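You operate a simulated robot arm through the tools that you are given. There is no shell and no other tool.

The job below is to be done with a simulated robot arm. You get a single attempt, and the scene is never put back.

JOB
Open the upper green drawer, put the batch card with the smallest size on its label from the top of the green bench in the inside of the upper green drawer, then shut the drawer. Then stack the ring insert labelled "26 mm" from the top of the wooden bench on top of the ring insert labelled "29 mm". Then close the middle bench drawer. Then put the grey folded rag on the top of the press side table. Then press the red stop button three times. Then fetch the small block and set it on top of the fat billet. Then open the blue tank lid, put the firebrick from the top of the blue table in the inside of the steel basket and shut the lid again. Do these in the order given. Set down upright: firebrick.

The check looks at the end state, three seconds after you hand in, the way a careful person would. Anything else that was tipped, shoved, dropped, spilled or broken makes it a failure. A push-on lid holds only when it is set on centred and level and pressed home; a screw cap is set on level and turned clockwise until tight.

ROBOT AND FRAMES
A 6-joint arm with a fingered hand on a trunk, on a base that moves. Base frame: it is fixed to the floor where the robot stands at the start and does not move with it; the origin is under the middle of the robot, x ahead of it, y to its left, z up. Lengths are in mm, angles in rad, forces in N, time in s.
With the tool pointing down near the work surface it reaches from about 100 to 460 mm from the robot's upright axis, wherever it stands. Its first joint turns from -2.897 to 2.897 rad. Places, roughly: batch card [1750, -3250, 1000]; blue tank lid [-4300, 2600, 800]; fat billet (5x5x7 cm) [-800, 300, 900]; firebrick (10x5x6 cm) [-5000, 1000, 800]; grey folded rag (9x6x4 cm) [800, 3500, 600]; inside of the steel basket [-4300, 2500, 500]; inside of the upper green drawer [600, 0, 700]; middle bench drawer [300, 2500, 500]; red stop button [-800, 3900, 1000]; ring insert [500, 500, 1000]; small block (4x4x4 cm) [-4200, 1700, 800]; top of the press side table [-900, 4500, 800]; upper green drawer [500, 0, 700]. Payload 3.1 kg.
Tool frame: the origin (TCP) lies between the finger pads and is the grasp point; the fingertips stand 22 mm ahead of it; z points along the fingers, y is the line along which they close. The gripper opens to 132 mm; its body begins 60 mm behind the TCP. The gripper is a hand of 4 fingers: y runs from the thumb to the fingers, the wrist lies at [0, 0, -218] in the tool frame, and closing takes about 1.5 s.
Orientation is that of the tool frame in the base frame, as a unit quaternion [x, y, z, w]. With the fingers straight down and closing along the base's y, the tool's x points along the base's -x, its y along +y and its z along -z.

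CONTROLS
- The arm moves only by the tool apply_moves. Its argument "motion" is one flat list of numbers, 6 for each row, row after row: the shift along the tool's x, y, z in mm, then the turn, a rotation vector about the tool's x, y, z in rad. In form: [dx, dy, dz, ax, ay, az, dx, dy, dz, ax, ay, az, ...]. A call has 1 to 20 rows; each row shifts and turns the commanded pose from where the row before left it, along the tool's axes as they then stand. "gripper" is the closure in counts, from 0 (fully open) to 255 (shut), set as the call begins (left out, the last holds). A row lasts 0.2 s, in which the tool goes at most 50 mm and 0.15 rad; a call with a longer step from one row to the next is refused whole, and so is a gripper value outside its range. A pose out of reach is approached as far as the arm can. The call stops where the force on the tool passes 40 N (or 10 N more than at its start, if that is more) or the arm is blocked; 0.2 s more then pass. The fingers move at their own pace (about 153 mm/s each) and stop on an object; they squeeze with about 22 N. The grip force told is the motor's: it shows also when the fingers shut on nothing. Time passes only in rows, and 0.2 s behind the last, so rows that do not move let the fingers close. It gives the time, the measured TCP pose, the force on the tool (base axes), the opening and the grip force at its end, in the units of the frame above (readings bear some noise), with the torque about the TCP (base axes, N m) and any sound that the robot's microphone picked up.
- Cameras (640 x 400 px; columns grow to the right, rows downward): "scene" is now at [-61, 202.8, 1593.3]; the picture's right is [1.00, 0.01, 0.00], its down [0.01, -0.93, -0.36] and it looks along [-0.01, 0.36, -0.93] (base axes); focal length 214 px, centre (320, 200). "wrist" rides on the gripper at [53, -53, -84] in the tool frame; the picture's right is [0.71, 0.71, 0.00], its down [-0.53, 0.53, -0.67] and it looks along [-0.47, 0.47, 0.74] (tool axes); focal length 247 px, centre (320, 200). There is no depth. A picture from a camera that has moved, and an enlarged one, comes with that camera's place and axes in the base frame and with its lens.
- capture(camera): a new picture of that camera. The clock stands still meanwhile.
- slide_trunk(by): moves the trunk up (or, below 0, down) by that many mm; the arm and the scene camera ride with it, the base frame stays. It gives what a move gives, with no picture.
- steer(legs): drives the robot by 1 to 6 legs, each [ahead, left, turn to the left] in mm, mm and rad, along the robot's own axes; the way and the turn of a leg run together, so that a leg with both is an arc; at most 1500 mm and 3.142 rad a leg. The arm and the cameras ride along, it lands a little off, and it stops where it bumps. It gives what a move gives.
- finger_targets(finger1, finger2, finger3, thumb_bend): sets how far each is bent, from 0 (flat) to 1 (curled in); at 0.3 the hand is open as for a grip, at 0.7 the pads meet at the TCP. One left out holds its place. A second passes; each finger stops where it meets its share of the squeeze, and holds until it gets a number again. A gripper value or a shape takes the hand back. It gives what a move gives, with no picture; readings hold the bend of each and the force on the fingers (four entries, about 0 where the hand has none), thumb and palm.
- preshape(shape): the hand has 4 fingers and takes this shape, open, in about a second: jaw (thumb against the fingers, like two jaws); tri (thumb and two fingers); tip (a fingertip pinch); poke (one finger out to press); point (the index stretched); flat (the hand flat); cup (the hand cupped); fist (a fist). The gripper value then closes the fingers along that shape, each until it touches; the sizes above hold for jaw. It gives what a move gives, with no picture.
- head_to(pan, tilt): turns the head with the scene camera to pan (to the left, within 2.705 rad either way) and tilt (down, from -0.506 to 1.204), counted from straight ahead of the robot. It gives what a move gives.
- inspect(camera, box): a new picture of the part [left, top, right, bottom] of that camera's present view, enlarged. The clock stands still meanwhile.
- sign_off(): hands the job in; it is judged then, once.

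Nothing tells you exact positions but the pictures and the camera data. Unless the task says otherwise, let go and move clear before handing in.

The tools are called after ">>>" as name(argument=value, ...) on one line, values as JSON. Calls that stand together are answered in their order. apply_moves: Moves the arm, as the interface text tells. Its arguments: {"type":"object","properties":{"motion":{"type":"array","items":{"type":"number"}},"gripper":{"type":"number"}},"required":["motion"]} The other tools are called the same way: slide_trunk (by) moves the trunk up or down; preshape (shape) gives the hand a shape; finger_targets (finger1, finger2, finger3, thumb_bend) moves the fingers one by one; steer (legs) drives the base; head_to (pan, tilt) turns the head that bears the scene camera; capture (camera) takes a picture; inspect (camera, box) takes an enlarged picture of a part of a camera's view; sign_off () hands the job in.

At the start:

```text
t: 0.0
ee_pos: [66.1, 266.2, 1152.7]
tool_rot: [0.0, 1.0, 0.0, 0.0]
contact_force: [0.3, 0.9, -0.2]
torque: [0.02, -0.04, -0.02]
finger_gap: 131.8
grasp_force: 0.0
shape: jaw
bend: [0.3, 0.3, 0.3, 0.3]
finger forces: [0.1, 0.0, 0.0, 0.1, 0.0, 0.0]
trunk travel left (down, up): [-300.0, 86.0]
robot x, y, heading: [-2.5, 0.5, -0.001]
head pan, tilt (commanded): [1.585, 1.201]
```

scene: 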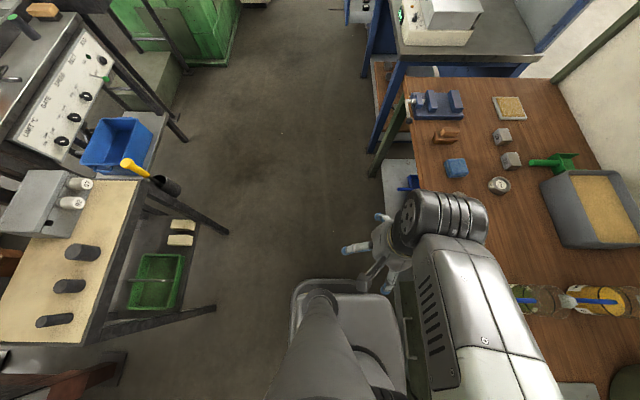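
wrist: 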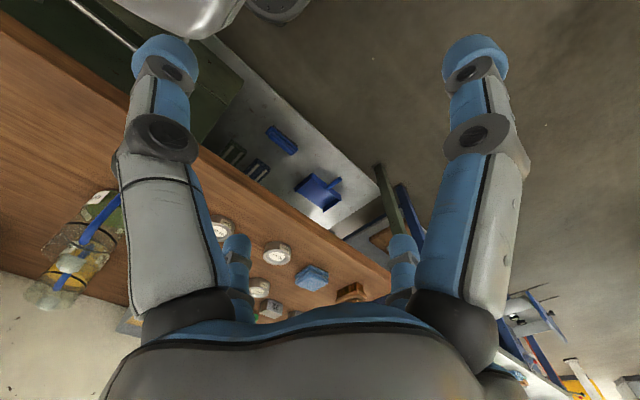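

I see a workshop: a wooden bench to the right (ahead of the robot, +x), a billet bench to the left. I'll look around first before moving anything.

>>> head_to(pan=0, tilt=0.9)

>>> capture(camera="scene")

```text
t: 1.7
ee_pos: [66.2, 266.7, 1152.9]
tool_rot: [-0.001, 1.0, -0.001, -0.001]
contact_force: [0.1, -0.5, 0.2]
torque: [0.01, 0.0, 0.01]
finger_gap: 132.0
grasp_force: 0.0
shape: jaw
bend: [0.3, 0.3, 0.3, 0.3]
finger forces: [0.0, 0.0, 0.0, 0.0, 0.1, 0.1]
trunk travel left (down, up): [-300.0, 86.0]
robot x, y, heading: [-2.7, 2.3, -0.005]
head pan, tilt (commanded): [0.0, 0.901]
```

```text
taken
camera scene: at [15.3, 147.0, 1613.1], right [0.0, -1.0, 0.0], down [-0.78, 0.0, -0.62], along [0.62, 0.0, -0.78], focal length 214 px, centre (320, 200)
```

scene: 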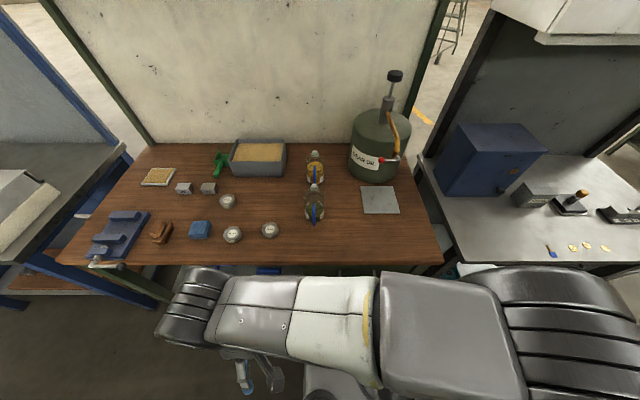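

Wooden bench ahead with rings, tank, vessels. I keep looking around: right, left and behind.

>>> head_to(pan=-1.2, tilt=0.5)

>>> capture(camera="scene")

>>> head_to(pan=-2.4, tilt=0.5)

>>> capture(camera="scene")

>>> head_to(pan=2.6, tilt=0.5)

>>> capture(camera="scene")

>>> head_to(pan=1.4, tilt=0.5)

>>> capture(camera="scene")

```text
t: 3.1
ee_pos: [65.0, 266.9, 1153.7]
tool_rot: [0.001, 1.0, 0.0, 0.0]
contact_force: [0.6, -0.8, -0.5]
torque: [-0.02, 0.0, 0.0]
finger_gap: 131.9
grasp_force: 0.0
shape: jaw
bend: [0.3, 0.3, 0.3, 0.3]
finger forces: [0.1, 0.0, 0.0, 0.0, 0.0, 0.1]
trunk travel left (down, up): [-300.0, 86.0]
robot x, y, heading: [1.5, 0.7, -0.001]
head pan, tilt (commanded): [-1.201, 0.499]
```

```text
taken
camera scene: at [-27.2, 62.1, 1646.9], right [-0.93, -0.36, 0.0], down [-0.17, 0.45, -0.88], along [0.32, -0.82, -0.48], focal length 214 px, centre (320, 200)
```

scene: 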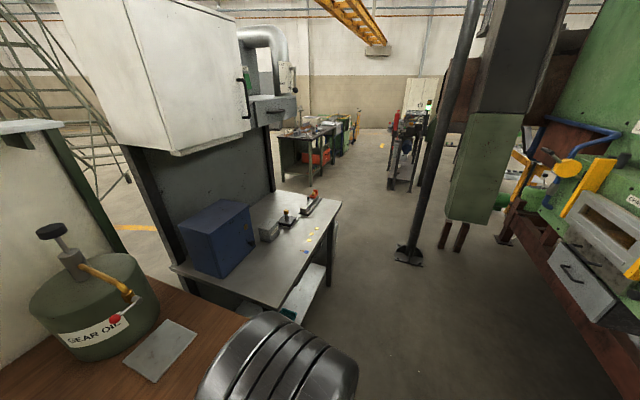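

```text
t: 4.5
ee_pos: [67.6, 266.9, 1153.0]
tool_rot: [0.001, 1.0, 0.0, 0.0]
contact_force: [-0.2, 0.0, -0.8]
torque: [0.0, 0.01, -0.01]
finger_gap: 131.8
grasp_force: 0.1
shape: jaw
bend: [0.3, 0.3, 0.3, 0.3]
finger forces: [0.0, 0.1, 0.1, 0.1, 0.0, 0.1]
trunk travel left (down, up): [-300.0, 86.0]
robot x, y, heading: [-3.6, 0.7, -0.002]
head pan, tilt (commanded): [-2.4, 0.499]
```

```text
taken
camera scene: at [-127.2, 85.4, 1647.0], right [-0.68, 0.74, 0.0], down [0.35, 0.32, -0.88], along [-0.65, -0.59, -0.48], focal length 214 px, centre (320, 200)
```

scene: 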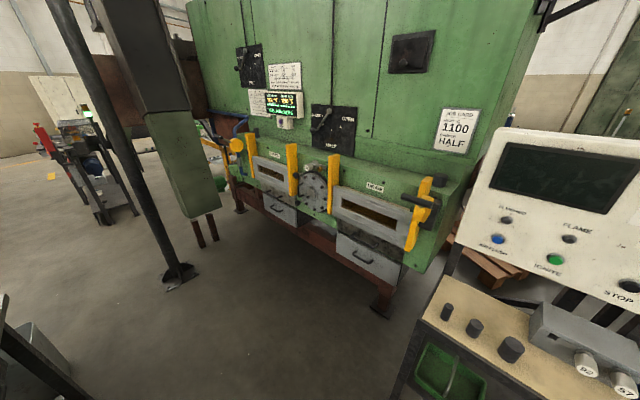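

```text
t: 8.4
ee_pos: [67.1, 266.0, 1153.2]
tool_rot: [0.0, 1.0, 0.0, 0.0]
contact_force: [0.0, 0.0, -1.2]
torque: [0.01, -0.02, 0.02]
finger_gap: 132.2
grasp_force: 0.0
shape: jaw
bend: [0.3, 0.3, 0.3, 0.3]
finger forces: [0.0, 0.1, 0.1, 0.0, 0.0, 0.1]
trunk travel left (down, up): [-300.0, 86.0]
robot x, y, heading: [-0.3, -1.6, -0.001]
head pan, tilt (commanded): [2.601, 0.499]
```

```text
taken
camera scene: at [-138.1, 193.8, 1647.0], right [0.52, 0.86, 0.0], down [0.41, -0.25, -0.88], along [-0.75, 0.45, -0.48], focal length 214 px, centre (320, 200)
```

scene: 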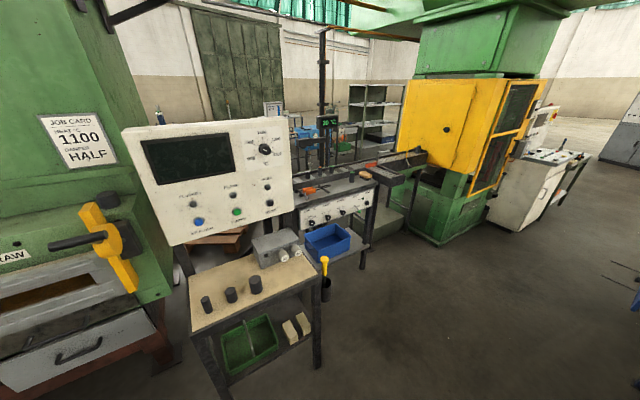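

```text
t: 9.8
ee_pos: [66.4, 266.5, 1153.9]
tool_rot: [0.0, 1.0, 0.0, 0.0]
contact_force: [0.5, 0.0, 0.3]
torque: [0.02, 0.01, -0.02]
finger_gap: 132.0
grasp_force: 0.1
shape: jaw
bend: [0.3, 0.3, 0.3, 0.3]
finger forces: [0.0, 0.0, 0.0, 0.0, 0.0, 0.1]
trunk travel left (down, up): [-300.0, 86.0]
robot x, y, heading: [0.6, 1.9, 0.001]
head pan, tilt (commanded): [1.4, 0.499]
```

```text
taken
camera scene: at [-44.8, 236.6, 1647.0], right [0.99, -0.17, 0.0], down [-0.08, -0.47, -0.88], along [0.15, 0.87, -0.48], focal length 214 px, centre (320, 200)
```

scene: 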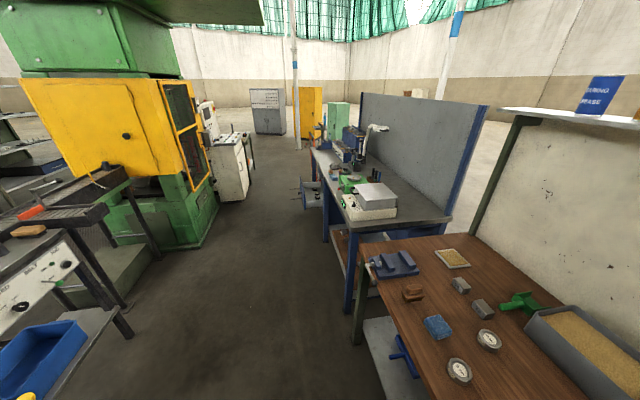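

Next I look for the green drawer in front of the robot, under the wooden bench.

>>> head_to(pan=0.0, tilt=1.2)

>>> capture(camera="scene")

>>> head_to(pan=-0.5, tilt=1.2)

>>> capture(camera="scene")

```text
t: 11.3
ee_pos: [66.0, 266.9, 1152.5]
tool_rot: [0.0, 1.0, 0.0, 0.0]
contact_force: [0.5, 0.7, -1.1]
torque: [0.0, 0.03, 0.01]
finger_gap: 132.0
grasp_force: 0.1
shape: jaw
bend: [0.3, 0.3, 0.3, 0.3]
finger forces: [0.0, 0.0, 0.0, 0.0, 0.0, 0.1]
trunk travel left (down, up): [-300.0, 86.0]
robot x, y, heading: [-1.2, -2.3, -0.002]
head pan, tilt (commanded): [0.0, 1.201]
```

```text
taken
camera scene: at [-4.2, 147.0, 1593.3], right [0.0, -1.0, 0.0], down [-0.93, 0.0, -0.36], along [0.36, 0.0, -0.93], focal length 214 px, centre (320, 200)
```

scene: 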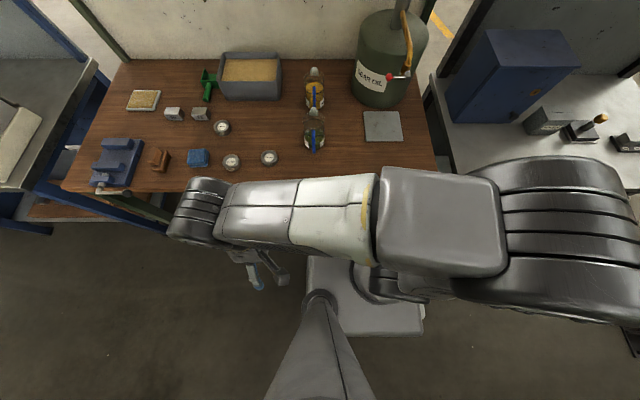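

```text
t: 12.2
ee_pos: [65.9, 266.5, 1153.0]
tool_rot: [0.001, 1.0, 0.0, 0.0]
contact_force: [-0.4, -0.5, -0.4]
torque: [0.01, -0.01, -0.01]
finger_gap: 131.8
grasp_force: 0.1
shape: jaw
bend: [0.3, 0.3, 0.3, 0.3]
finger forces: [0.0, 0.1, 0.0, 0.0, 0.0, 0.0]
trunk travel left (down, up): [-300.0, 86.0]
robot x, y, heading: [0.2, 1.4, 0.0]
head pan, tilt (commanded): [-0.499, 1.201]
```

```text
taken
camera scene: at [-11.0, 120.2, 1593.3], right [-0.48, -0.88, 0.0], down [-0.82, 0.45, -0.36], along [0.32, -0.17, -0.93], focal length 214 px, centre (320, 200)
```

scene: 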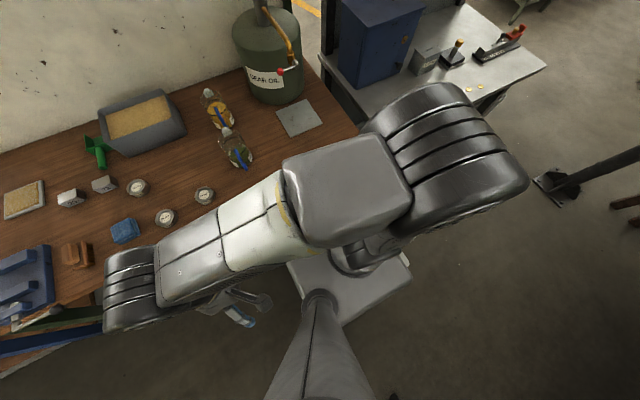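

The drawer is hidden by the arm and the bench edge; I'll back off a little to see the front of the wooden bench.

>>> steer(legs=[[-300, -150, 0]])

>>> head_to(pan=0.4, tilt=0.9)

>>> capture(camera="scene")

>>> capture(camera="wrist")

```text
t: 14.5
ee_pos: [-235.5, 118.0, 1153.4]
tool_rot: [0.003, 1.0, 0.0, 0.0]
contact_force: [-0.6, -0.8, 1.0]
torque: [-0.02, -0.01, 0.04]
finger_gap: 132.0
grasp_force: 0.0
shape: jaw
bend: [0.3, 0.3, 0.3, 0.3]
finger forces: [0.0, 0.0, 0.0, 0.1, 0.0, 0.0]
trunk travel left (down, up): [-300.0, 86.0]
robot x, y, heading: [-306.1, -146.1, -0.011]
head pan, tilt (commanded): [-0.499, 1.201]
```

```text
t: 15.7
ee_pos: [-235.0, 118.2, 1153.4]
tool_rot: [0.003, 1.0, 0.0, 0.0]
contact_force: [-0.1, -0.1, 0.3]
torque: [-0.05, -0.01, -0.05]
finger_gap: 132.0
grasp_force: 0.1
shape: jaw
bend: [0.3, 0.3, 0.3, 0.3]
finger forces: [0.0, 0.0, 0.0, 0.1, 0.0, 0.0]
trunk travel left (down, up): [-300.0, 86.0]
robot x, y, heading: [-302.4, -146.7, -0.006]
head pan, tilt (commanded): [0.4, 0.901]
```

```text
taken
camera scene: at [-292.6, 27.8, 1613.1], right [0.38, -0.92, 0.0], down [-0.72, -0.3, -0.62], along [0.57, 0.24, -0.78], focal length 214 px, centre (320, 200)
```

scene: 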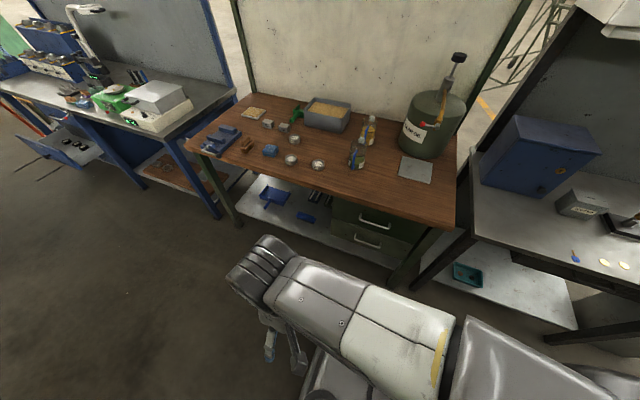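

```text
taken
camera wrist: at [-289.2, 65.8, 1237.7], right [-0.7, 0.71, 0.0], down [0.53, 0.52, 0.67], along [0.48, 0.47, -0.74], focal length 247 px, centre (320, 200)
```

wrist: 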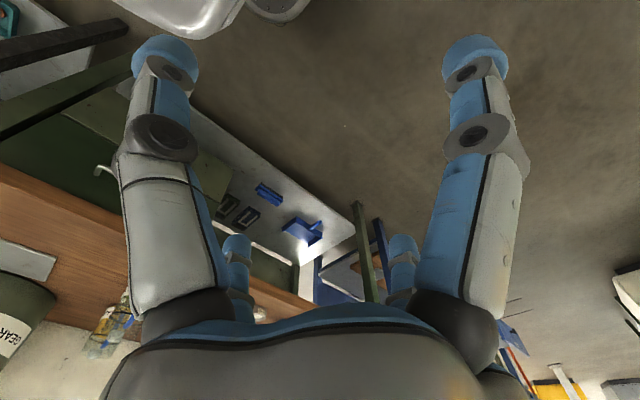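

I see two green drawers under the wooden bench, each with a bar handle. Zooming in.

>>> inspect(camera="scene", box=[300, 160, 460, 280])

>>> inspect(camera="scene", box=[190, 90, 390, 215])

```text
3.33 times, centred on (380, 220) of scene
camera zoom: at [-292.6, 27.8, 1613.1], right [0.38, -0.92, 0.0], down [-0.72, -0.3, -0.62], along [0.57, 0.24, -0.78], focal length 715 px, centre (120, 133)
```

zoom: 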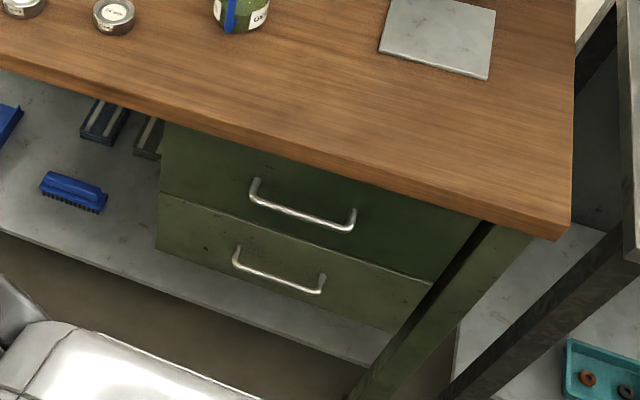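

```text
3.20 times, centred on (290, 152) of scene
camera zoom: at [-292.6, 27.8, 1613.1], right [0.38, -0.92, 0.0], down [-0.72, -0.3, -0.62], along [0.57, 0.24, -0.78], focal length 686 px, centre (416, 352)
```

zoom: 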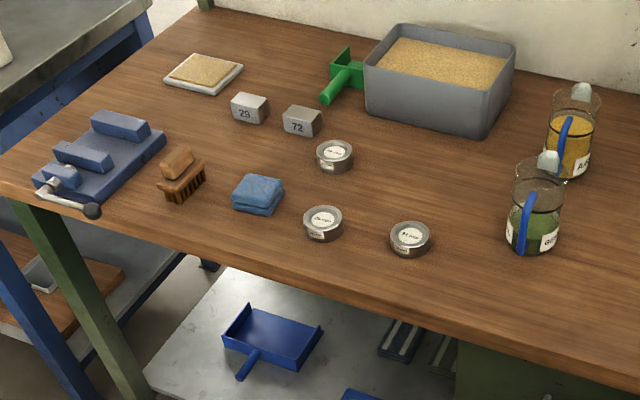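

The upper handle lies near x≈270, z≈780 by a rough guess. I'll lower the trunk to get a second viewpoint for triangulation.

>>> slide_trunk(by=-300)

>>> capture(camera="scene")

>>> inspect(camera="scene", box=[260, 100, 460, 225])

```text
t: 18.7
ee_pos: [-235.3, 118.1, 854.6]
tool_rot: [0.004, 1.0, 0.0, 0.0]
contact_force: [0.4, 0.5, -0.2]
torque: [0.01, -0.01, -0.02]
finger_gap: 131.6
grasp_force: 0.0
shape: jaw
bend: [0.3, 0.3, 0.3, 0.3]
finger forces: [0.0, 0.1, 0.0, 0.0, 0.0, 0.0]
trunk travel left (down, up): [0.0, 386.0]
robot x, y, heading: [-303.9, -148.0, -0.008]
head pan, tilt (commanded): [0.4, 0.901]
```

```text
taken
camera scene: at [-292.7, 27.8, 1314.1], right [0.38, -0.92, 0.0], down [-0.72, -0.3, -0.62], along [0.57, 0.24, -0.78], focal length 214 px, centre (320, 200)
```

scene: 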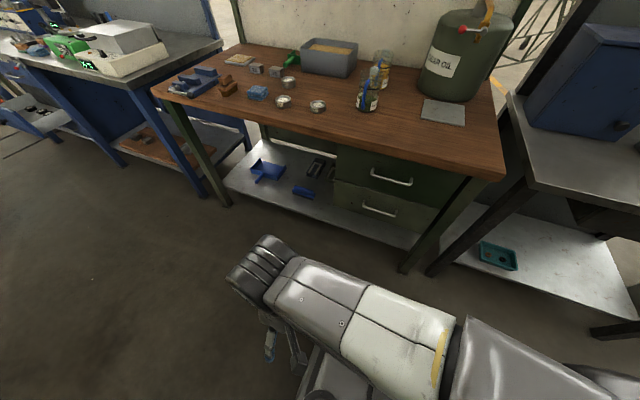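

```text
3.20 times, centred on (360, 162) of scene
camera zoom: at [-292.7, 27.8, 1314.1], right [0.38, -0.92, 0.0], down [-0.72, -0.3, -0.62], along [0.57, 0.24, -0.78], focal length 686 px, centre (192, 320)
```

zoom: 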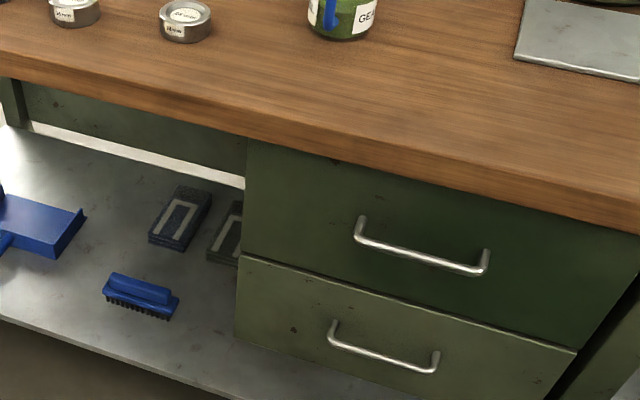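

Triangulated: upper handle bar at about x=306, y from −71 to 69, z=748; bench underside edge at about z=845. I'll move the arm ahead and turn the hand to point forward.

>>> apply_moves(motion=[-41.6, -20.6, 0, 0, 0, 0, -41.6, -20.6, 0, 0, 0, 0, -41.6, -20.6, 0, 0, 0, 0, -41.6, -20.6, 0, 0, 0, 0, -41.6, -20.6, 0, 0, 0, 0, -41.6, -20.6, 0, 0, 0, 0, -41.6, -20.6, 0, 0, 0, 0, -41.6, -20.6, 0, 0, 0, 0])

>>> apply_moves(motion=[0, 0, 0, 0, -0.1428, 0, 0, 0, 0, 0, -0.1428, 0, 0, 0, 0, 0, -0.1428, 0, 0, 0, 0, 0, -0.1428, 0, 0, 0, 0, 0, -0.1428, 0, 0, 0, 0, 0, -0.1428, 0, 0, 0, 0, 0, -0.1428, 0, 0, 0, 0, 0, -0.1428, 0, 0, 0, 0, 0, -0.1428, 0, 0, 0, 0, 0, -0.1428, 0, 0, 0, 0, 0, -0.1428, 0])

>>> capture(camera="scene")

```text
t: 20.5
ee_pos: [98.9, -47.1, 856.6]
tool_rot: [0.004, 1.0, 0.0, 0.0]
contact_force: [-0.4, -0.6, -0.3]
torque: [0.0, 0.0, 0.02]
finger_gap: 132.0
grasp_force: 0.2
shape: jaw
bend: [0.3, 0.3, 0.3, 0.3]
finger forces: [0.0, 0.0, 0.0, 0.0, 0.0, 0.0]
trunk travel left (down, up): [0.0, 386.0]
robot x, y, heading: [-301.0, -146.3, -0.009]
head pan, tilt (commanded): [0.4, 0.901]
```

```text
t: 22.9
ee_pos: [120.8, -33.3, 857.7]
tool_rot: [0.002, 0.707, -0.002, 0.707]
contact_force: [0.2, 0.1, 0.0]
torque: [-0.01, 0.01, 0.0]
finger_gap: 132.0
grasp_force: 0.0
shape: jaw
bend: [0.3, 0.3, 0.3, 0.3]
finger forces: [0.0, 0.0, 0.0, 0.1, 0.0, 0.0]
out of reach, approached as far as the arm can: row 9, 10
trunk travel left (down, up): [0.0, 386.0]
robot x, y, heading: [-304.9, -150.0, -0.007]
head pan, tilt (commanded): [0.4, 0.901]
```

```text
taken
camera scene: at [-292.5, 27.9, 1314.1], right [0.38, -0.92, 0.0], down [-0.72, -0.3, -0.62], along [0.57, 0.24, -0.78], focal length 214 px, centre (320, 200)
```

scene: 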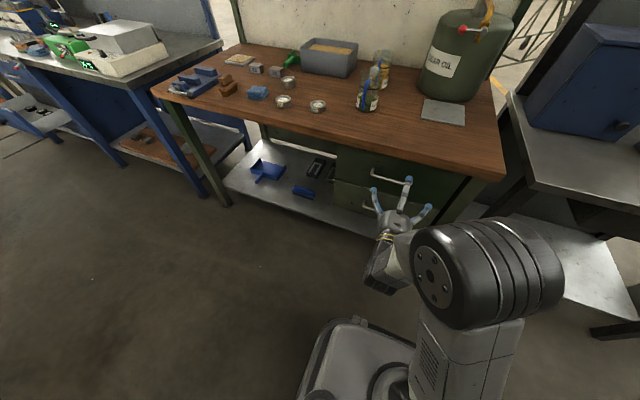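

The hand now points forward. I roll it so the thumb is on top, push it a bit forward and lower it to the handle height.

>>> apply_moves(motion=[0, 0, 25, 0, 0, 0, 0, 0, 25, 0, 0, 0, 0, 0, 0, 0, 0, -0.1428, 0, 0, 0, 0, 0, -0.1428, 0, 0, 0, 0, 0, -0.1428, 0, 0, 0, 0, 0, -0.1428, 0, 0, 0, 0, 0, -0.1428, 0, 0, 0, 0, 0, -0.1428, 0, 0, 0, 0, 0, -0.1428, 0, 0, 0, 0, 0, -0.1428, 0, 0, 0, 0, 0, -0.1428, 0, 0, 0, 0, 0, -0.1428, 0, 0, 0, 0, 0, -0.1428])

>>> capture(camera="wrist")

>>> capture(camera="scene")

```text
t: 25.7
ee_pos: [170.3, -34.2, 857.8]
tool_rot: [0.499, -0.5, 0.503, -0.497]
contact_force: [-0.2, -0.2, 0.2]
torque: [0.03, 0.0, -0.02]
finger_gap: 132.1
grasp_force: 0.0
shape: jaw
bend: [0.3, 0.3, 0.3, 0.3]
finger forces: [0.1, 0.0, 0.0, 0.0, 0.0, 0.0]
trunk travel left (down, up): [0.0, 386.0]
robot x, y, heading: [-305.8, -152.2, -0.006]
head pan, tilt (commanded): [0.4, 0.901]
```

```text
taken
camera wrist: at [84.9, -86.9, 912.5], right [-0.01, -0.71, -0.71], down [-0.66, 0.53, -0.53], along [0.75, 0.47, -0.47], focal length 247 px, centre (320, 200)
```

wrist: 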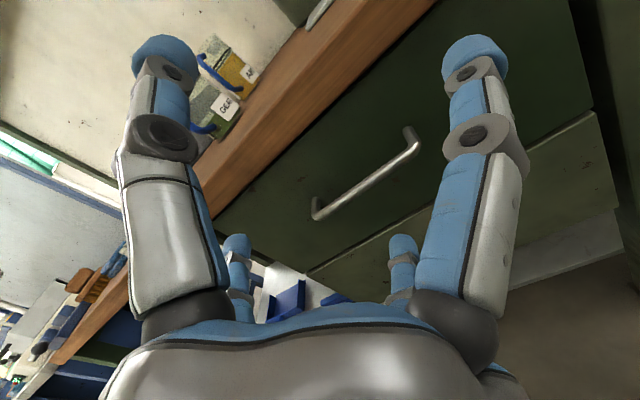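

```text
taken
camera scene: at [-292.7, 27.8, 1314.1], right [0.38, -0.92, 0.0], down [-0.72, -0.3, -0.62], along [0.57, 0.24, -0.78], focal length 214 px, centre (320, 200)
```

scene: 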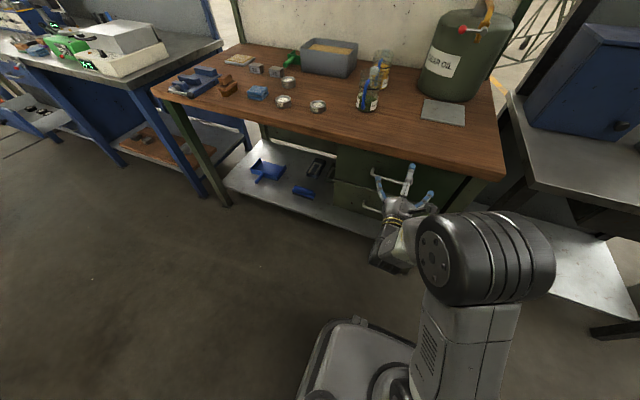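

The wrist view confirms the handle. I lower the hand to z≈753, centre it on y≈0 and narrow the opening.

>>> apply_moves(motion=[-11, 35, 0, 0, 0, 0, -11, 35, 0, 0, 0, 0, -11, 35, 0, 0, 0, 0, 0, 0, 0, 0, 0, 0, 0, 0, 0, 0, 0, 0], gripper=90)

>>> steer(legs=[[90, 0, 0]])

>>> capture(camera="wrist")

>>> capture(camera="scene")

```text
t: 26.9
ee_pos: [170.2, -0.3, 754.5]
tool_rot: [-0.498, 0.503, -0.501, 0.498]
contact_force: [0.4, -0.1, -0.9]
torque: [0.04, 0.01, -0.02]
finger_gap: 85.9
grasp_force: 0.1
shape: jaw
bend: [0.3, 0.3, 0.3, 0.7]
finger forces: [0.0, 0.0, 0.1, 0.0, 0.0, 0.0]
trunk travel left (down, up): [0.0, 386.0]
robot x, y, heading: [-303.8, -147.7, -0.004]
head pan, tilt (commanded): [0.4, 0.901]
```

```text
t: 28.0
ee_pos: [262.0, -0.7, 753.6]
tool_rot: [0.498, -0.502, 0.502, -0.498]
contact_force: [-0.7, 0.0, 0.3]
torque: [0.01, 0.03, -0.02]
finger_gap: 85.7
grasp_force: 0.0
shape: jaw
bend: [0.3, 0.3, 0.3, 0.7]
finger forces: [0.0, 0.0, 0.0, 0.1, 0.0, 0.1]
trunk travel left (down, up): [0.0, 386.0]
robot x, y, heading: [-212.4, -150.3, -0.01]
head pan, tilt (commanded): [0.4, 0.901]
```

```text
taken
camera wrist: at [176.9, -53.1, 808.4], right [-0.01, -0.71, -0.71], down [-0.66, 0.53, -0.53], along [0.75, 0.47, -0.47], focal length 247 px, centre (320, 200)
```

wrist: 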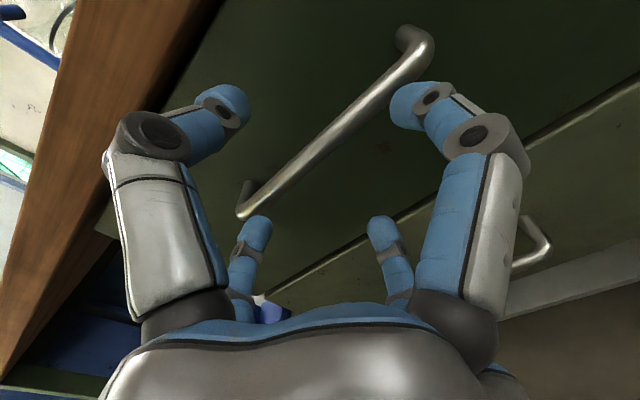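

```text
taken
camera scene: at [-200.8, 27.2, 1314.1], right [0.38, -0.92, 0.0], down [-0.72, -0.3, -0.62], along [0.57, 0.24, -0.78], focal length 214 px, centre (320, 200)
```

scene: 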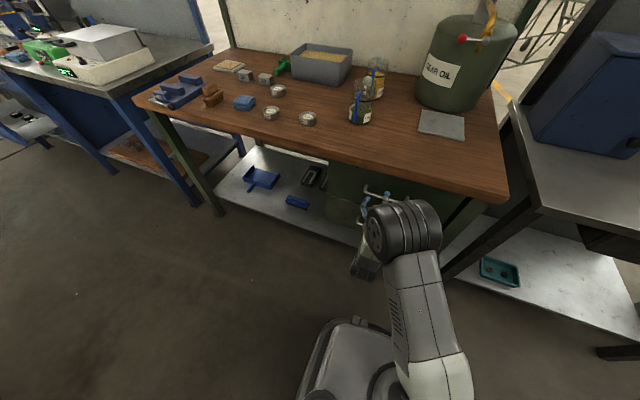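

The bar sits level with the hand. I move forward ~43 mm and close on the bar.

>>> apply_moves(motion=[0, 0, 15, 0, 0, 0, 0, 0, 15, 0, 0, 0, 0, 0, 13, 0, 0, 0])

>>> apply_moves(motion=[0, 0, 0, 0, 0, 0, 0, 0, 0, 0, 0, 0, 0, 0, 0, 0, 0, 0, 0, 0, 0, 0, 0, 0, 0, 0, 0, 0, 0, 0, 0, 0, 0, 0, 0, 0, 0, 0, 0, 0, 0, 0, 0, 0, 0, 0, 0, 0], gripper=255)

>>> capture(camera="wrist")

```text
t: 28.4
ee_pos: [271.0, -1.3, 750.9]
tool_rot: [0.504, -0.503, 0.499, -0.494]
contact_force: [-10.7, 1.0, -8.3]
torque: [0.17, 0.14, -0.31]
finger_gap: 85.4
grasp_force: 0.0
shape: jaw
bend: [0.27, 0.3, 0.28, 0.7]
finger forces: [9.5, 0.0, 3.8, 0.0, 0.0, 0.1]
trunk travel left (down, up): [0.0, 386.0]
robot x, y, heading: [-214.3, -149.4, -0.001]
head pan, tilt (commanded): [0.4, 0.901]
stopped in row 2: the force on the tool passed its limit at 47 N (the readings are from after the stop); the commanded pose is now the measured one
```

```text
t: 30.2
ee_pos: [269.6, -0.2, 755.3]
tool_rot: [0.5, -0.5, 0.501, -0.499]
contact_force: [-33.5, -4.8, 8.9]
torque: [0.04, -0.38, -0.06]
finger_gap: 4.2
grasp_force: 21.9
shape: jaw
bend: [0.85, 0.7, 0.85, 0.7]
finger forces: [0.0, 34.0, 0.0, 0.0, 36.2, 0.1]
trunk travel left (down, up): [0.0, 386.0]
robot x, y, heading: [-212.6, -150.0, -0.006]
head pan, tilt (commanded): [0.4, 0.901]
```

```text
taken
camera wrist: at [184.7, -53.6, 809.7], right [0.0, -0.71, -0.71], down [-0.67, 0.53, -0.53], along [0.75, 0.47, -0.47], focal length 247 px, centre (320, 200)
```

wrist: 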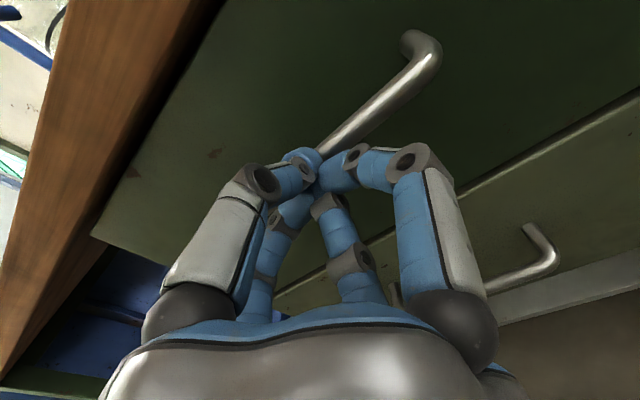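

The thumb had pre-closed and touched the bar. I'll open, back off, and use a symmetric partial opening instead.

>>> apply_moves(motion=[0, 0, -15, 0, 0, 0, 0, 0, -15, 0, 0, 0, 0, 0, 0, 0, 0, 0, 0, 0, 0, 0, 0, 0, 0, 0, 0, 0, 0, 0], gripper=0)

>>> finger_targets(finger1=0.43, finger2=0.43, finger3=0.43, thumb_bend=0.43)

>>> capture(camera="wrist")

```text
t: 31.4
ee_pos: [243.2, -0.6, 753.2]
tool_rot: [-0.501, 0.502, -0.501, 0.496]
contact_force: [1.6, 0.6, -0.2]
torque: [0.02, -0.02, 0.02]
finger_gap: 132.0
grasp_force: 0.0
shape: jaw
bend: [0.3, 0.3, 0.3, 0.3]
finger forces: [0.0, 0.0, 0.1, 0.0, 0.0, 0.0]
trunk travel left (down, up): [0.0, 386.0]
robot x, y, heading: [-213.0, -147.1, -0.012]
head pan, tilt (commanded): [0.4, 0.901]
```

```text
t: 32.4
ee_pos: [241.4, -0.4, 752.7]
tool_rot: [-0.502, 0.502, -0.5, 0.496]
contact_force: [0.4, 0.5, -0.3]
torque: [-0.03, 0.02, 0.0]
finger_gap: 58.1
grasp_force: 0.0
shape: fingers
bend: [0.43, 0.43, 0.43, 0.43]
finger forces: [0.0, 0.0, 0.0, 0.0, 0.1, 0.0]
trunk travel left (down, up): [0.0, 386.0]
robot x, y, heading: [-218.0, -151.4, -0.01]
head pan, tilt (commanded): [0.4, 0.901]
```

```text
taken
camera wrist: at [158.7, -52.3, 807.5], right [-0.01, -0.71, -0.7], down [-0.67, 0.53, -0.52], along [0.74, 0.47, -0.48], focal length 247 px, centre (320, 200)
```

wrist: 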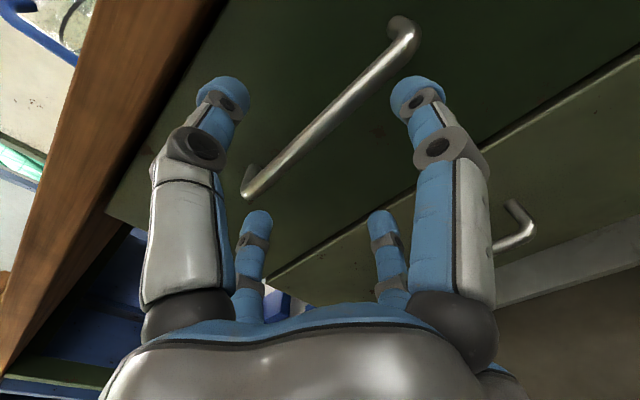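

The bar is now centred between the fingers. Moving forward to straddle it.

>>> apply_moves(motion=[0, 0, 16, 0, 0, 0, 0, 0, 16, 0, 0, 0, 0, 0, 16, 0, 0, 0, 0, 0, 14, 0, 0, 0])

>>> capture(camera="wrist")

```text
t: 33.4
ee_pos: [303.4, -1.2, 748.5]
tool_rot: [0.505, -0.503, 0.498, -0.493]
contact_force: [-26.9, 0.5, -28.8]
torque: [0.74, -0.91, -0.44]
finger_gap: 60.5
grasp_force: 19.9
shape: fingers
bend: [0.41, 0.43, 0.42, 0.43]
finger forces: [20.1, 0.0, 7.9, 0.0, 11.5, 0.0]
trunk travel left (down, up): [0.0, 386.0]
robot x, y, heading: [-215.1, -149.7, -0.005]
head pan, tilt (commanded): [0.4, 0.901]
```

```text
taken
camera wrist: at [219.6, -52.2, 804.2], right [-0.01, -0.71, -0.7], down [-0.67, 0.53, -0.52], along [0.74, 0.47, -0.49], focal length 247 px, centre (320, 200)
```

wrist: 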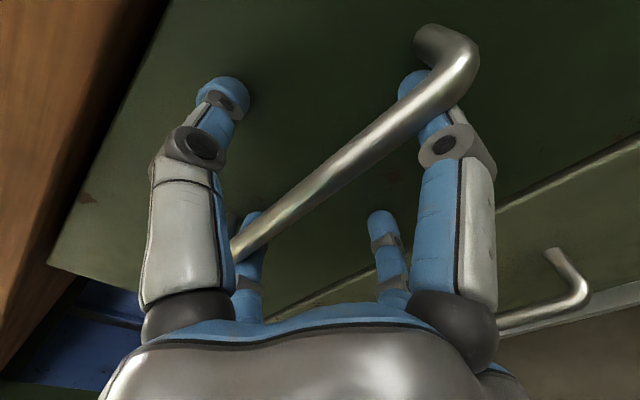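

Fingers 1 and 3 press on the bar: the four digits sit crosswise rather than in two rows. I back off and check which finger is which.

>>> apply_moves(motion=[0, 0, -20, 0, 0, 0, 0, 0, -20, 0, 0, 0, 0, 0, -20, 0, 0, 0, 0, 0, -20, 0, 0, 0, 0, 0, 0, 0, 0, 0])

>>> finger_targets(finger1=0.1, finger2=0.3, finger3=0.6, thumb_bend=0.3)

>>> capture(camera="wrist")

```text
t: 34.6
ee_pos: [226.8, -0.2, 748.3]
tool_rot: [0.506, -0.506, 0.497, -0.491]
contact_force: [-0.1, -0.7, -42.4]
torque: [0.8, -0.24, -0.11]
finger_gap: 59.8
grasp_force: 21.1
shape: fingers
bend: [0.41, 0.43, 0.42, 0.43]
finger forces: [28.1, 0.0, 13.9, 0.0, 0.0, 0.0]
trunk travel left (down, up): [0.0, 386.0]
robot x, y, heading: [-213.2, -146.5, -0.002]
head pan, tilt (commanded): [0.4, 0.901]
```

```text
t: 35.6
ee_pos: [226.8, 1.1, 748.1]
tool_rot: [0.507, -0.505, 0.497, -0.492]
contact_force: [-0.6, 18.2, -43.7]
torque: [1.21, -0.31, 0.14]
finger_gap: 81.2
grasp_force: 22.5
shape: fingers
bend: [0.38, 0.3, 0.48, 0.3]
finger forces: [31.7, 0.0, 12.2, 0.0, 0.0, 0.0]
trunk travel left (down, up): [0.0, 386.0]
robot x, y, heading: [-212.3, -149.0, -0.007]
head pan, tilt (commanded): [0.4, 0.901]
```

```text
taken
camera wrist: at [143.2, -50.1, 805.0], right [-0.02, -0.71, -0.7], down [-0.68, 0.52, -0.51], along [0.73, 0.47, -0.49], focal length 247 px, centre (320, 200)
```

wrist: 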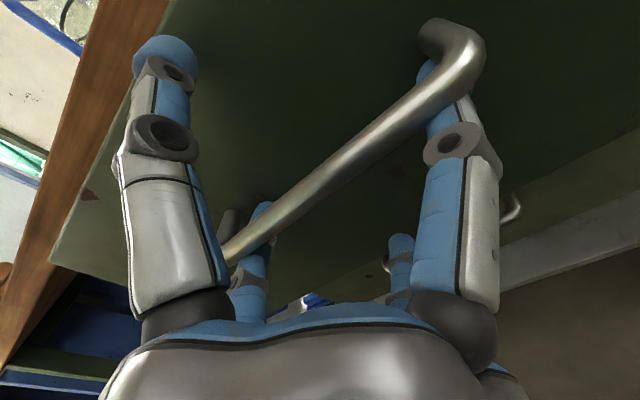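

The drawer already came out about 65 mm with the hand — it slides easily. I'll close thumb and finger 2 around the bar and then pull by driving back.

>>> finger_targets(finger1=0.4, finger2=0.8, finger3=0.4, thumb_bend=0.8)

>>> capture(camera="wrist")

```text
t: 36.6
ee_pos: [225.9, -0.6, 749.4]
tool_rot: [-0.505, 0.507, -0.498, 0.491]
contact_force: [0.4, -3.0, -42.2]
torque: [1.01, -0.28, -0.34]
finger_gap: 40.1
grasp_force: 30.4
shape: fingers
bend: [0.41, 0.77, 0.42, 0.68]
finger forces: [33.9, 0.0, 16.5, 0.0, 10.0, 0.0]
trunk travel left (down, up): [0.0, 386.0]
robot x, y, heading: [-212.8, -150.2, -0.005]
head pan, tilt (commanded): [0.4, 0.901]
```

```text
taken
camera wrist: at [143.1, -52.9, 805.1], right [-0.02, -0.71, -0.7], down [-0.68, 0.53, -0.51], along [0.74, 0.47, -0.49], focal length 247 px, centre (320, 200)
```

wrist: 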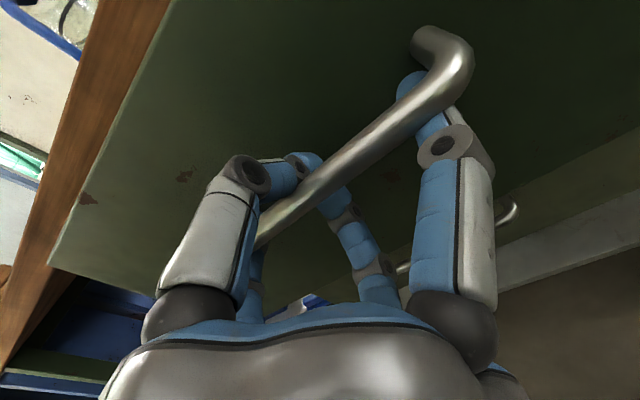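

Thumb and finger 2 now hook behind the bar. I drive the base back 150 mm to pull the drawer.

>>> steer(legs=[[-150, 0, 0]])

>>> capture(camera="scene")

>>> capture(camera="wrist")

```text
t: 38.0
ee_pos: [77.7, -1.1, 748.2]
tool_rot: [-0.505, 0.506, -0.497, 0.492]
contact_force: [-1.3, -10.0, -42.1]
torque: [1.02, -0.27, -0.13]
finger_gap: 41.6
grasp_force: 29.4
shape: fingers
bend: [0.4, 0.77, 0.43, 0.72]
finger forces: [32.9, 0.0, 17.1, 0.0, 9.0, 0.1]
trunk travel left (down, up): [0.0, 386.0]
robot x, y, heading: [-360.3, -145.1, -0.008]
head pan, tilt (commanded): [0.4, 0.901]
```

```text
taken
camera scene: at [-346.3, 27.9, 1314.0], right [0.38, -0.92, 0.0], down [-0.73, -0.3, -0.62], along [0.57, 0.24, -0.79], focal length 214 px, centre (320, 200)
```

scene: 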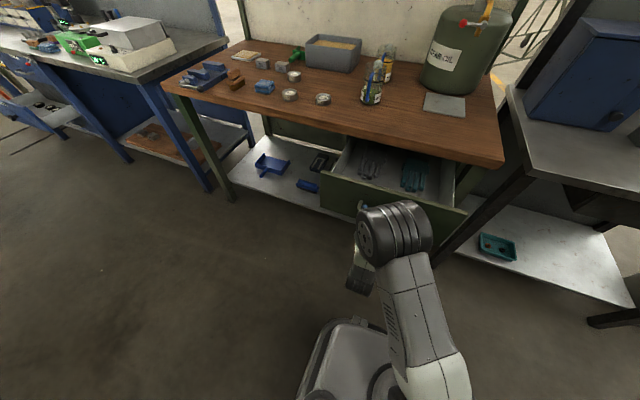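

```text
taken
camera wrist: at [-5.3, -51.9, 805.1], right [-0.02, -0.71, -0.7], down [-0.68, 0.53, -0.51], along [0.74, 0.47, -0.49], focal length 247 px, centre (320, 200)
```

wrist: 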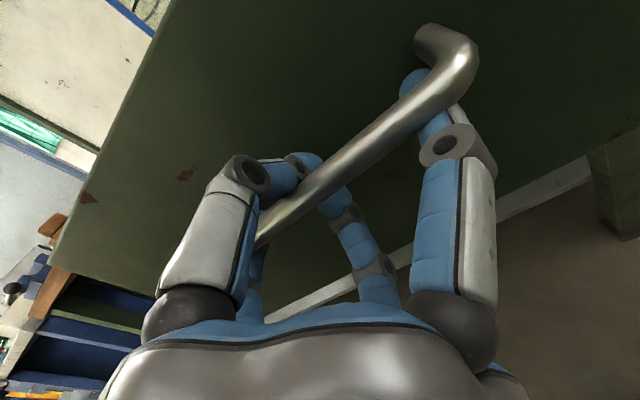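

The drawer is open about 215 mm and shows some items inside. Now I release the handle: open the thumb and finger 2, lower a little to unload fingers 1 and 3, then withdraw.

>>> finger_targets(finger1=0.4, finger2=0.3, finger3=0.4, thumb_bend=0.3)

>>> apply_moves(motion=[0, 5, 0, 0, 0, 0, 0, 5, 0, 0, 0, 0, 0, 5, 0, 0, 0, 0])

```text
t: 39.0
ee_pos: [77.0, -0.0, 748.4]
tool_rot: [-0.506, 0.507, -0.496, 0.491]
contact_force: [0.0, -2.0, -24.1]
torque: [0.52, -0.14, -0.02]
finger_gap: 76.5
grasp_force: 12.1
shape: fingers
bend: [0.4, 0.3, 0.42, 0.3]
finger forces: [16.2, 0.1, 7.2, 0.1, 0.1, 0.1]
trunk travel left (down, up): [0.0, 386.0]
robot x, y, heading: [-358.2, -147.1, -0.008]
head pan, tilt (commanded): [0.4, 0.901]
```

```text
t: 39.8
ee_pos: [76.0, 1.2, 736.0]
tool_rot: [-0.504, 0.505, -0.498, 0.493]
contact_force: [0.4, -1.1, -0.4]
torque: [-0.03, 0.05, 0.0]
finger_gap: 77.0
grasp_force: 0.1
shape: fingers
bend: [0.4, 0.3, 0.4, 0.3]
finger forces: [0.0, 0.0, 0.1, 0.0, 0.0, 0.1]
trunk travel left (down, up): [0.0, 386.0]
robot x, y, heading: [-358.5, -149.8, -0.01]
head pan, tilt (commanded): [0.4, 0.901]
```

Unloaded. I pull the hand back out of the handle with the arm, then drive clear.

>>> apply_moves(motion=[0, 0, -15, 0, 0, 0, 0, 0, -15, 0, 0, 0, 0, 5, -10, 0, 0, 0])

>>> capture(camera="wrist")

```text
t: 40.6
ee_pos: [34.0, 0.6, 730.7]
tool_rot: [-0.505, 0.505, -0.498, 0.493]
contact_force: [-0.1, -0.3, 0.2]
torque: [-0.04, -0.03, -0.01]
finger_gap: 77.0
grasp_force: 0.2
shape: fingers
bend: [0.4, 0.3, 0.4, 0.3]
finger forces: [0.0, 0.1, 0.1, 0.0, 0.0, 0.0]
trunk travel left (down, up): [0.0, 386.0]
robot x, y, heading: [-358.4, -145.5, -0.009]
head pan, tilt (commanded): [0.4, 0.901]
```

```text
taken
camera wrist: at [-48.7, -51.7, 786.9], right [-0.02, -0.71, -0.7], down [-0.68, 0.53, -0.52], along [0.74, 0.47, -0.49], focal length 247 px, centre (320, 200)
```

wrist: 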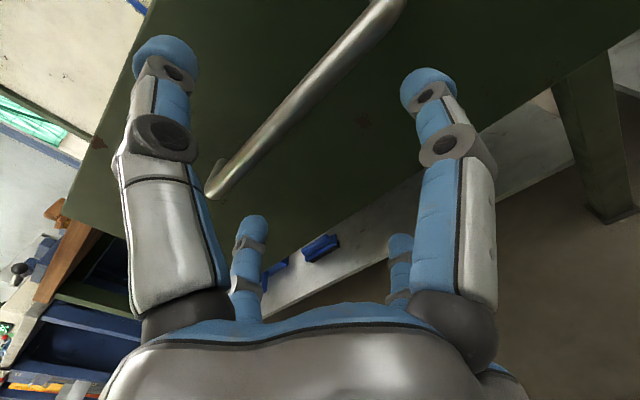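

The hand is free. I drive back a bit to the right, then fold the arm to a compact, tool-down travel pose.

>>> steer(legs=[[-60, -150, 0]])

>>> apply_moves(motion=[0, 0, 0, 0, 0, 0.1428, 0, 0, 0, 0, 0, 0.1428, 0, 0, 0, 0, 0, 0.1428, 0, 0, 0, 0, 0, 0.1428, 0, 0, 0, 0, 0, 0.1428, 0, 0, 0, 0, 0, 0.1428, 0, 0, 0, 0, 0, 0.1428, 0, 0, 0, 0, 0, 0.1428, 0, 0, 0, 0, 0, 0.1428, 0, 0, 0, 0, 0, 0.1428, 0, 0, 0, 0, 0, 0.1428], gripper=0)

>>> slide_trunk(by=300)

>>> apply_moves(motion=[0, 0, 0, 0, 0.1428, 0, 0, 0, 0, 0, 0.1428, 0, 0, 0, 0, 0, 0.1428, 0, 0, 0, 0, 0, 0.1428, 0, 0, 0, 0, 0, 0.1428, 0, 0, 0, 0, 0, 0.1428, 0, 0, 0, 0, 0, 0.1428, 0, 0, 0, 0, 0, 0.1428, 0, 0, 0, 0, 0, 0.1428, 0, 0, 0, 0, 0, 0.1428, 0, 0, 0, 0, 0, 0.1428, 0])

>>> capture(camera="scene")

```text
t: 42.0
ee_pos: [-25.9, -149.3, 730.0]
tool_rot: [0.505, -0.504, 0.498, -0.493]
contact_force: [-0.5, 0.0, -1.0]
torque: [-0.02, 0.01, -0.01]
finger_gap: 76.9
grasp_force: 0.2
shape: fingers
bend: [0.4, 0.3, 0.4, 0.3]
finger forces: [0.0, 0.0, 0.0, 0.1, 0.0, 0.0]
trunk travel left (down, up): [0.0, 386.0]
robot x, y, heading: [-423.4, -297.0, -0.006]
head pan, tilt (commanded): [0.4, 0.901]
```

```text
t: 44.4
ee_pos: [-25.9, -150.5, 732.2]
tool_rot: [0.0, 0.714, -0.002, 0.701]
contact_force: [0.4, -0.3, -0.2]
torque: [0.0, -0.02, 0.02]
finger_gap: 132.0
grasp_force: 0.0
shape: jaw
bend: [0.3, 0.3, 0.3, 0.3]
finger forces: [0.0, 0.0, 0.0, 0.1, 0.1, 0.0]
trunk travel left (down, up): [0.0, 386.0]
robot x, y, heading: [-423.8, -297.0, -0.008]
head pan, tilt (commanded): [0.4, 0.901]
```

```text
t: 47.4
ee_pos: [-26.9, -148.9, 1030.2]
tool_rot: [0.0, 0.714, -0.004, 0.7]
contact_force: [0.7, 0.3, 0.2]
torque: [0.0, 0.02, 0.04]
finger_gap: 132.1
grasp_force: 0.1
shape: jaw
bend: [0.3, 0.3, 0.3, 0.3]
finger forces: [0.0, 0.0, 0.0, 0.0, 0.0, 0.0]
trunk travel left (down, up): [-300.0, 86.0]
robot x, y, heading: [-422.5, -294.8, -0.008]
head pan, tilt (commanded): [0.4, 0.901]
```

```text
t: 49.8
ee_pos: [-25.4, -149.6, 1028.9]
tool_rot: [0.002, 1.0, -0.002, -0.012]
contact_force: [-0.4, 0.5, -0.8]
torque: [0.01, 0.03, 0.02]
finger_gap: 132.0
grasp_force: 0.1
shape: jaw
bend: [0.3, 0.3, 0.3, 0.3]
finger forces: [0.0, 0.0, 0.0, 0.0, 0.1, 0.0]
trunk travel left (down, up): [-300.0, 86.0]
robot x, y, heading: [-423.5, -299.1, -0.012]
head pan, tilt (commanded): [0.4, 0.901]
```

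```text
taken
camera scene: at [-410.7, -121.6, 1613.1], right [0.38, -0.92, 0.0], down [-0.72, -0.3, -0.62], along [0.57, 0.24, -0.78], focal length 214 px, centre (320, 200)
```

scene: 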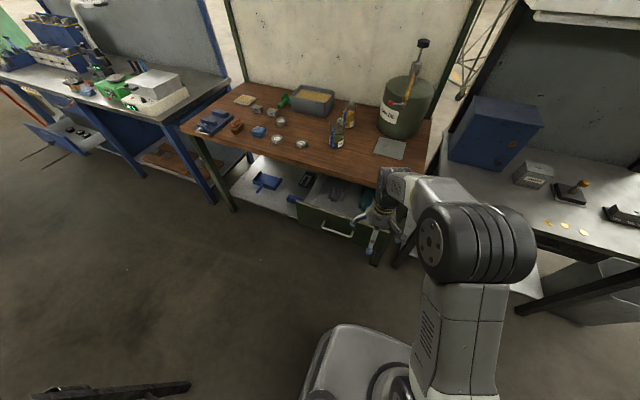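

Now pull the TCP back to the compact start-like pose beside the robot.

>>> apply_moves(motion=[41.4, 14.4, 0, 0, -0.024, 0, 41.4, 14.4, 0, 0, 0, 0, 41.4, 14.4, 0, 0, 0, 0, 41.4, 14.4, 0, 0, 0, 0, 41.4, 14.4, 0, 0, 0, 0, 41.4, 14.4, 0, 0, 0, 0, 41.4, 14.4, 0, 0, 0, 0, 41.4, 14.4, 0, 0, 0, 0])

>>> head_to(pan=-1.3, tilt=0.35)

>>> capture(camera="scene")

```text
t: 51.3
ee_pos: [-281.7, -54.8, 1028.7]
tool_rot: [-0.019, 1.0, 0.0, 0.015]
contact_force: [10.6, -3.9, -1.8]
torque: [0.17, -0.08, 0.81]
finger_gap: 132.1
grasp_force: 0.1
shape: jaw
bend: [0.3, 0.3, 0.3, 0.27]
finger forces: [0.1, 0.0, 0.0, 0.1, 0.1, 0.0]
trunk travel left (down, up): [-300.0, 86.0]
robot x, y, heading: [-419.9, -297.8, -0.008]
head pan, tilt (commanded): [0.4, 0.901]
stopped in row 7: the force on the tool passed its limit at 110 N (the readings are from after the stop); the commanded pose is now the measured one
```

```text
t: 53.0
ee_pos: [-282.9, -55.8, 1029.7]
tool_rot: [-0.018, 1.0, 0.0, 0.014]
contact_force: [20.7, -5.0, -3.0]
torque: [0.2, -0.19, 1.51]
finger_gap: 131.9
grasp_force: 0.1
shape: jaw
bend: [0.3, 0.3, 0.3, 0.27]
finger forces: [0.0, 0.0, 0.0, 0.0, 0.0, 0.0]
trunk travel left (down, up): [-300.0, 86.0]
robot x, y, heading: [-422.6, -295.7, -0.0]
head pan, tilt (commanded): [-1.3, 0.351]
```

```text
taken
camera scene: at [-457.1, -240.5, 1660.6], right [-0.97, -0.26, 0.0], down [-0.09, 0.33, -0.94], along [0.25, -0.91, -0.34], focal length 214 px, centre (320, 200)
```

scene: 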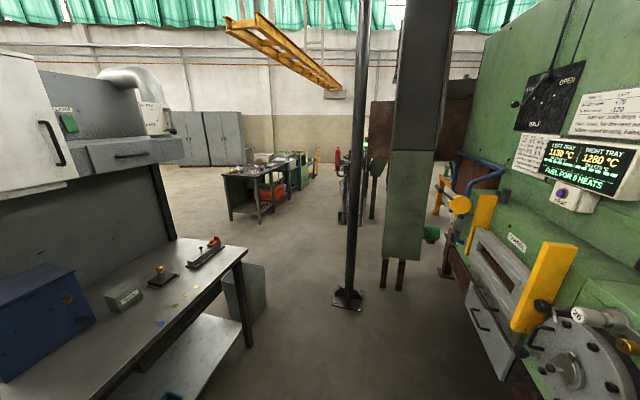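

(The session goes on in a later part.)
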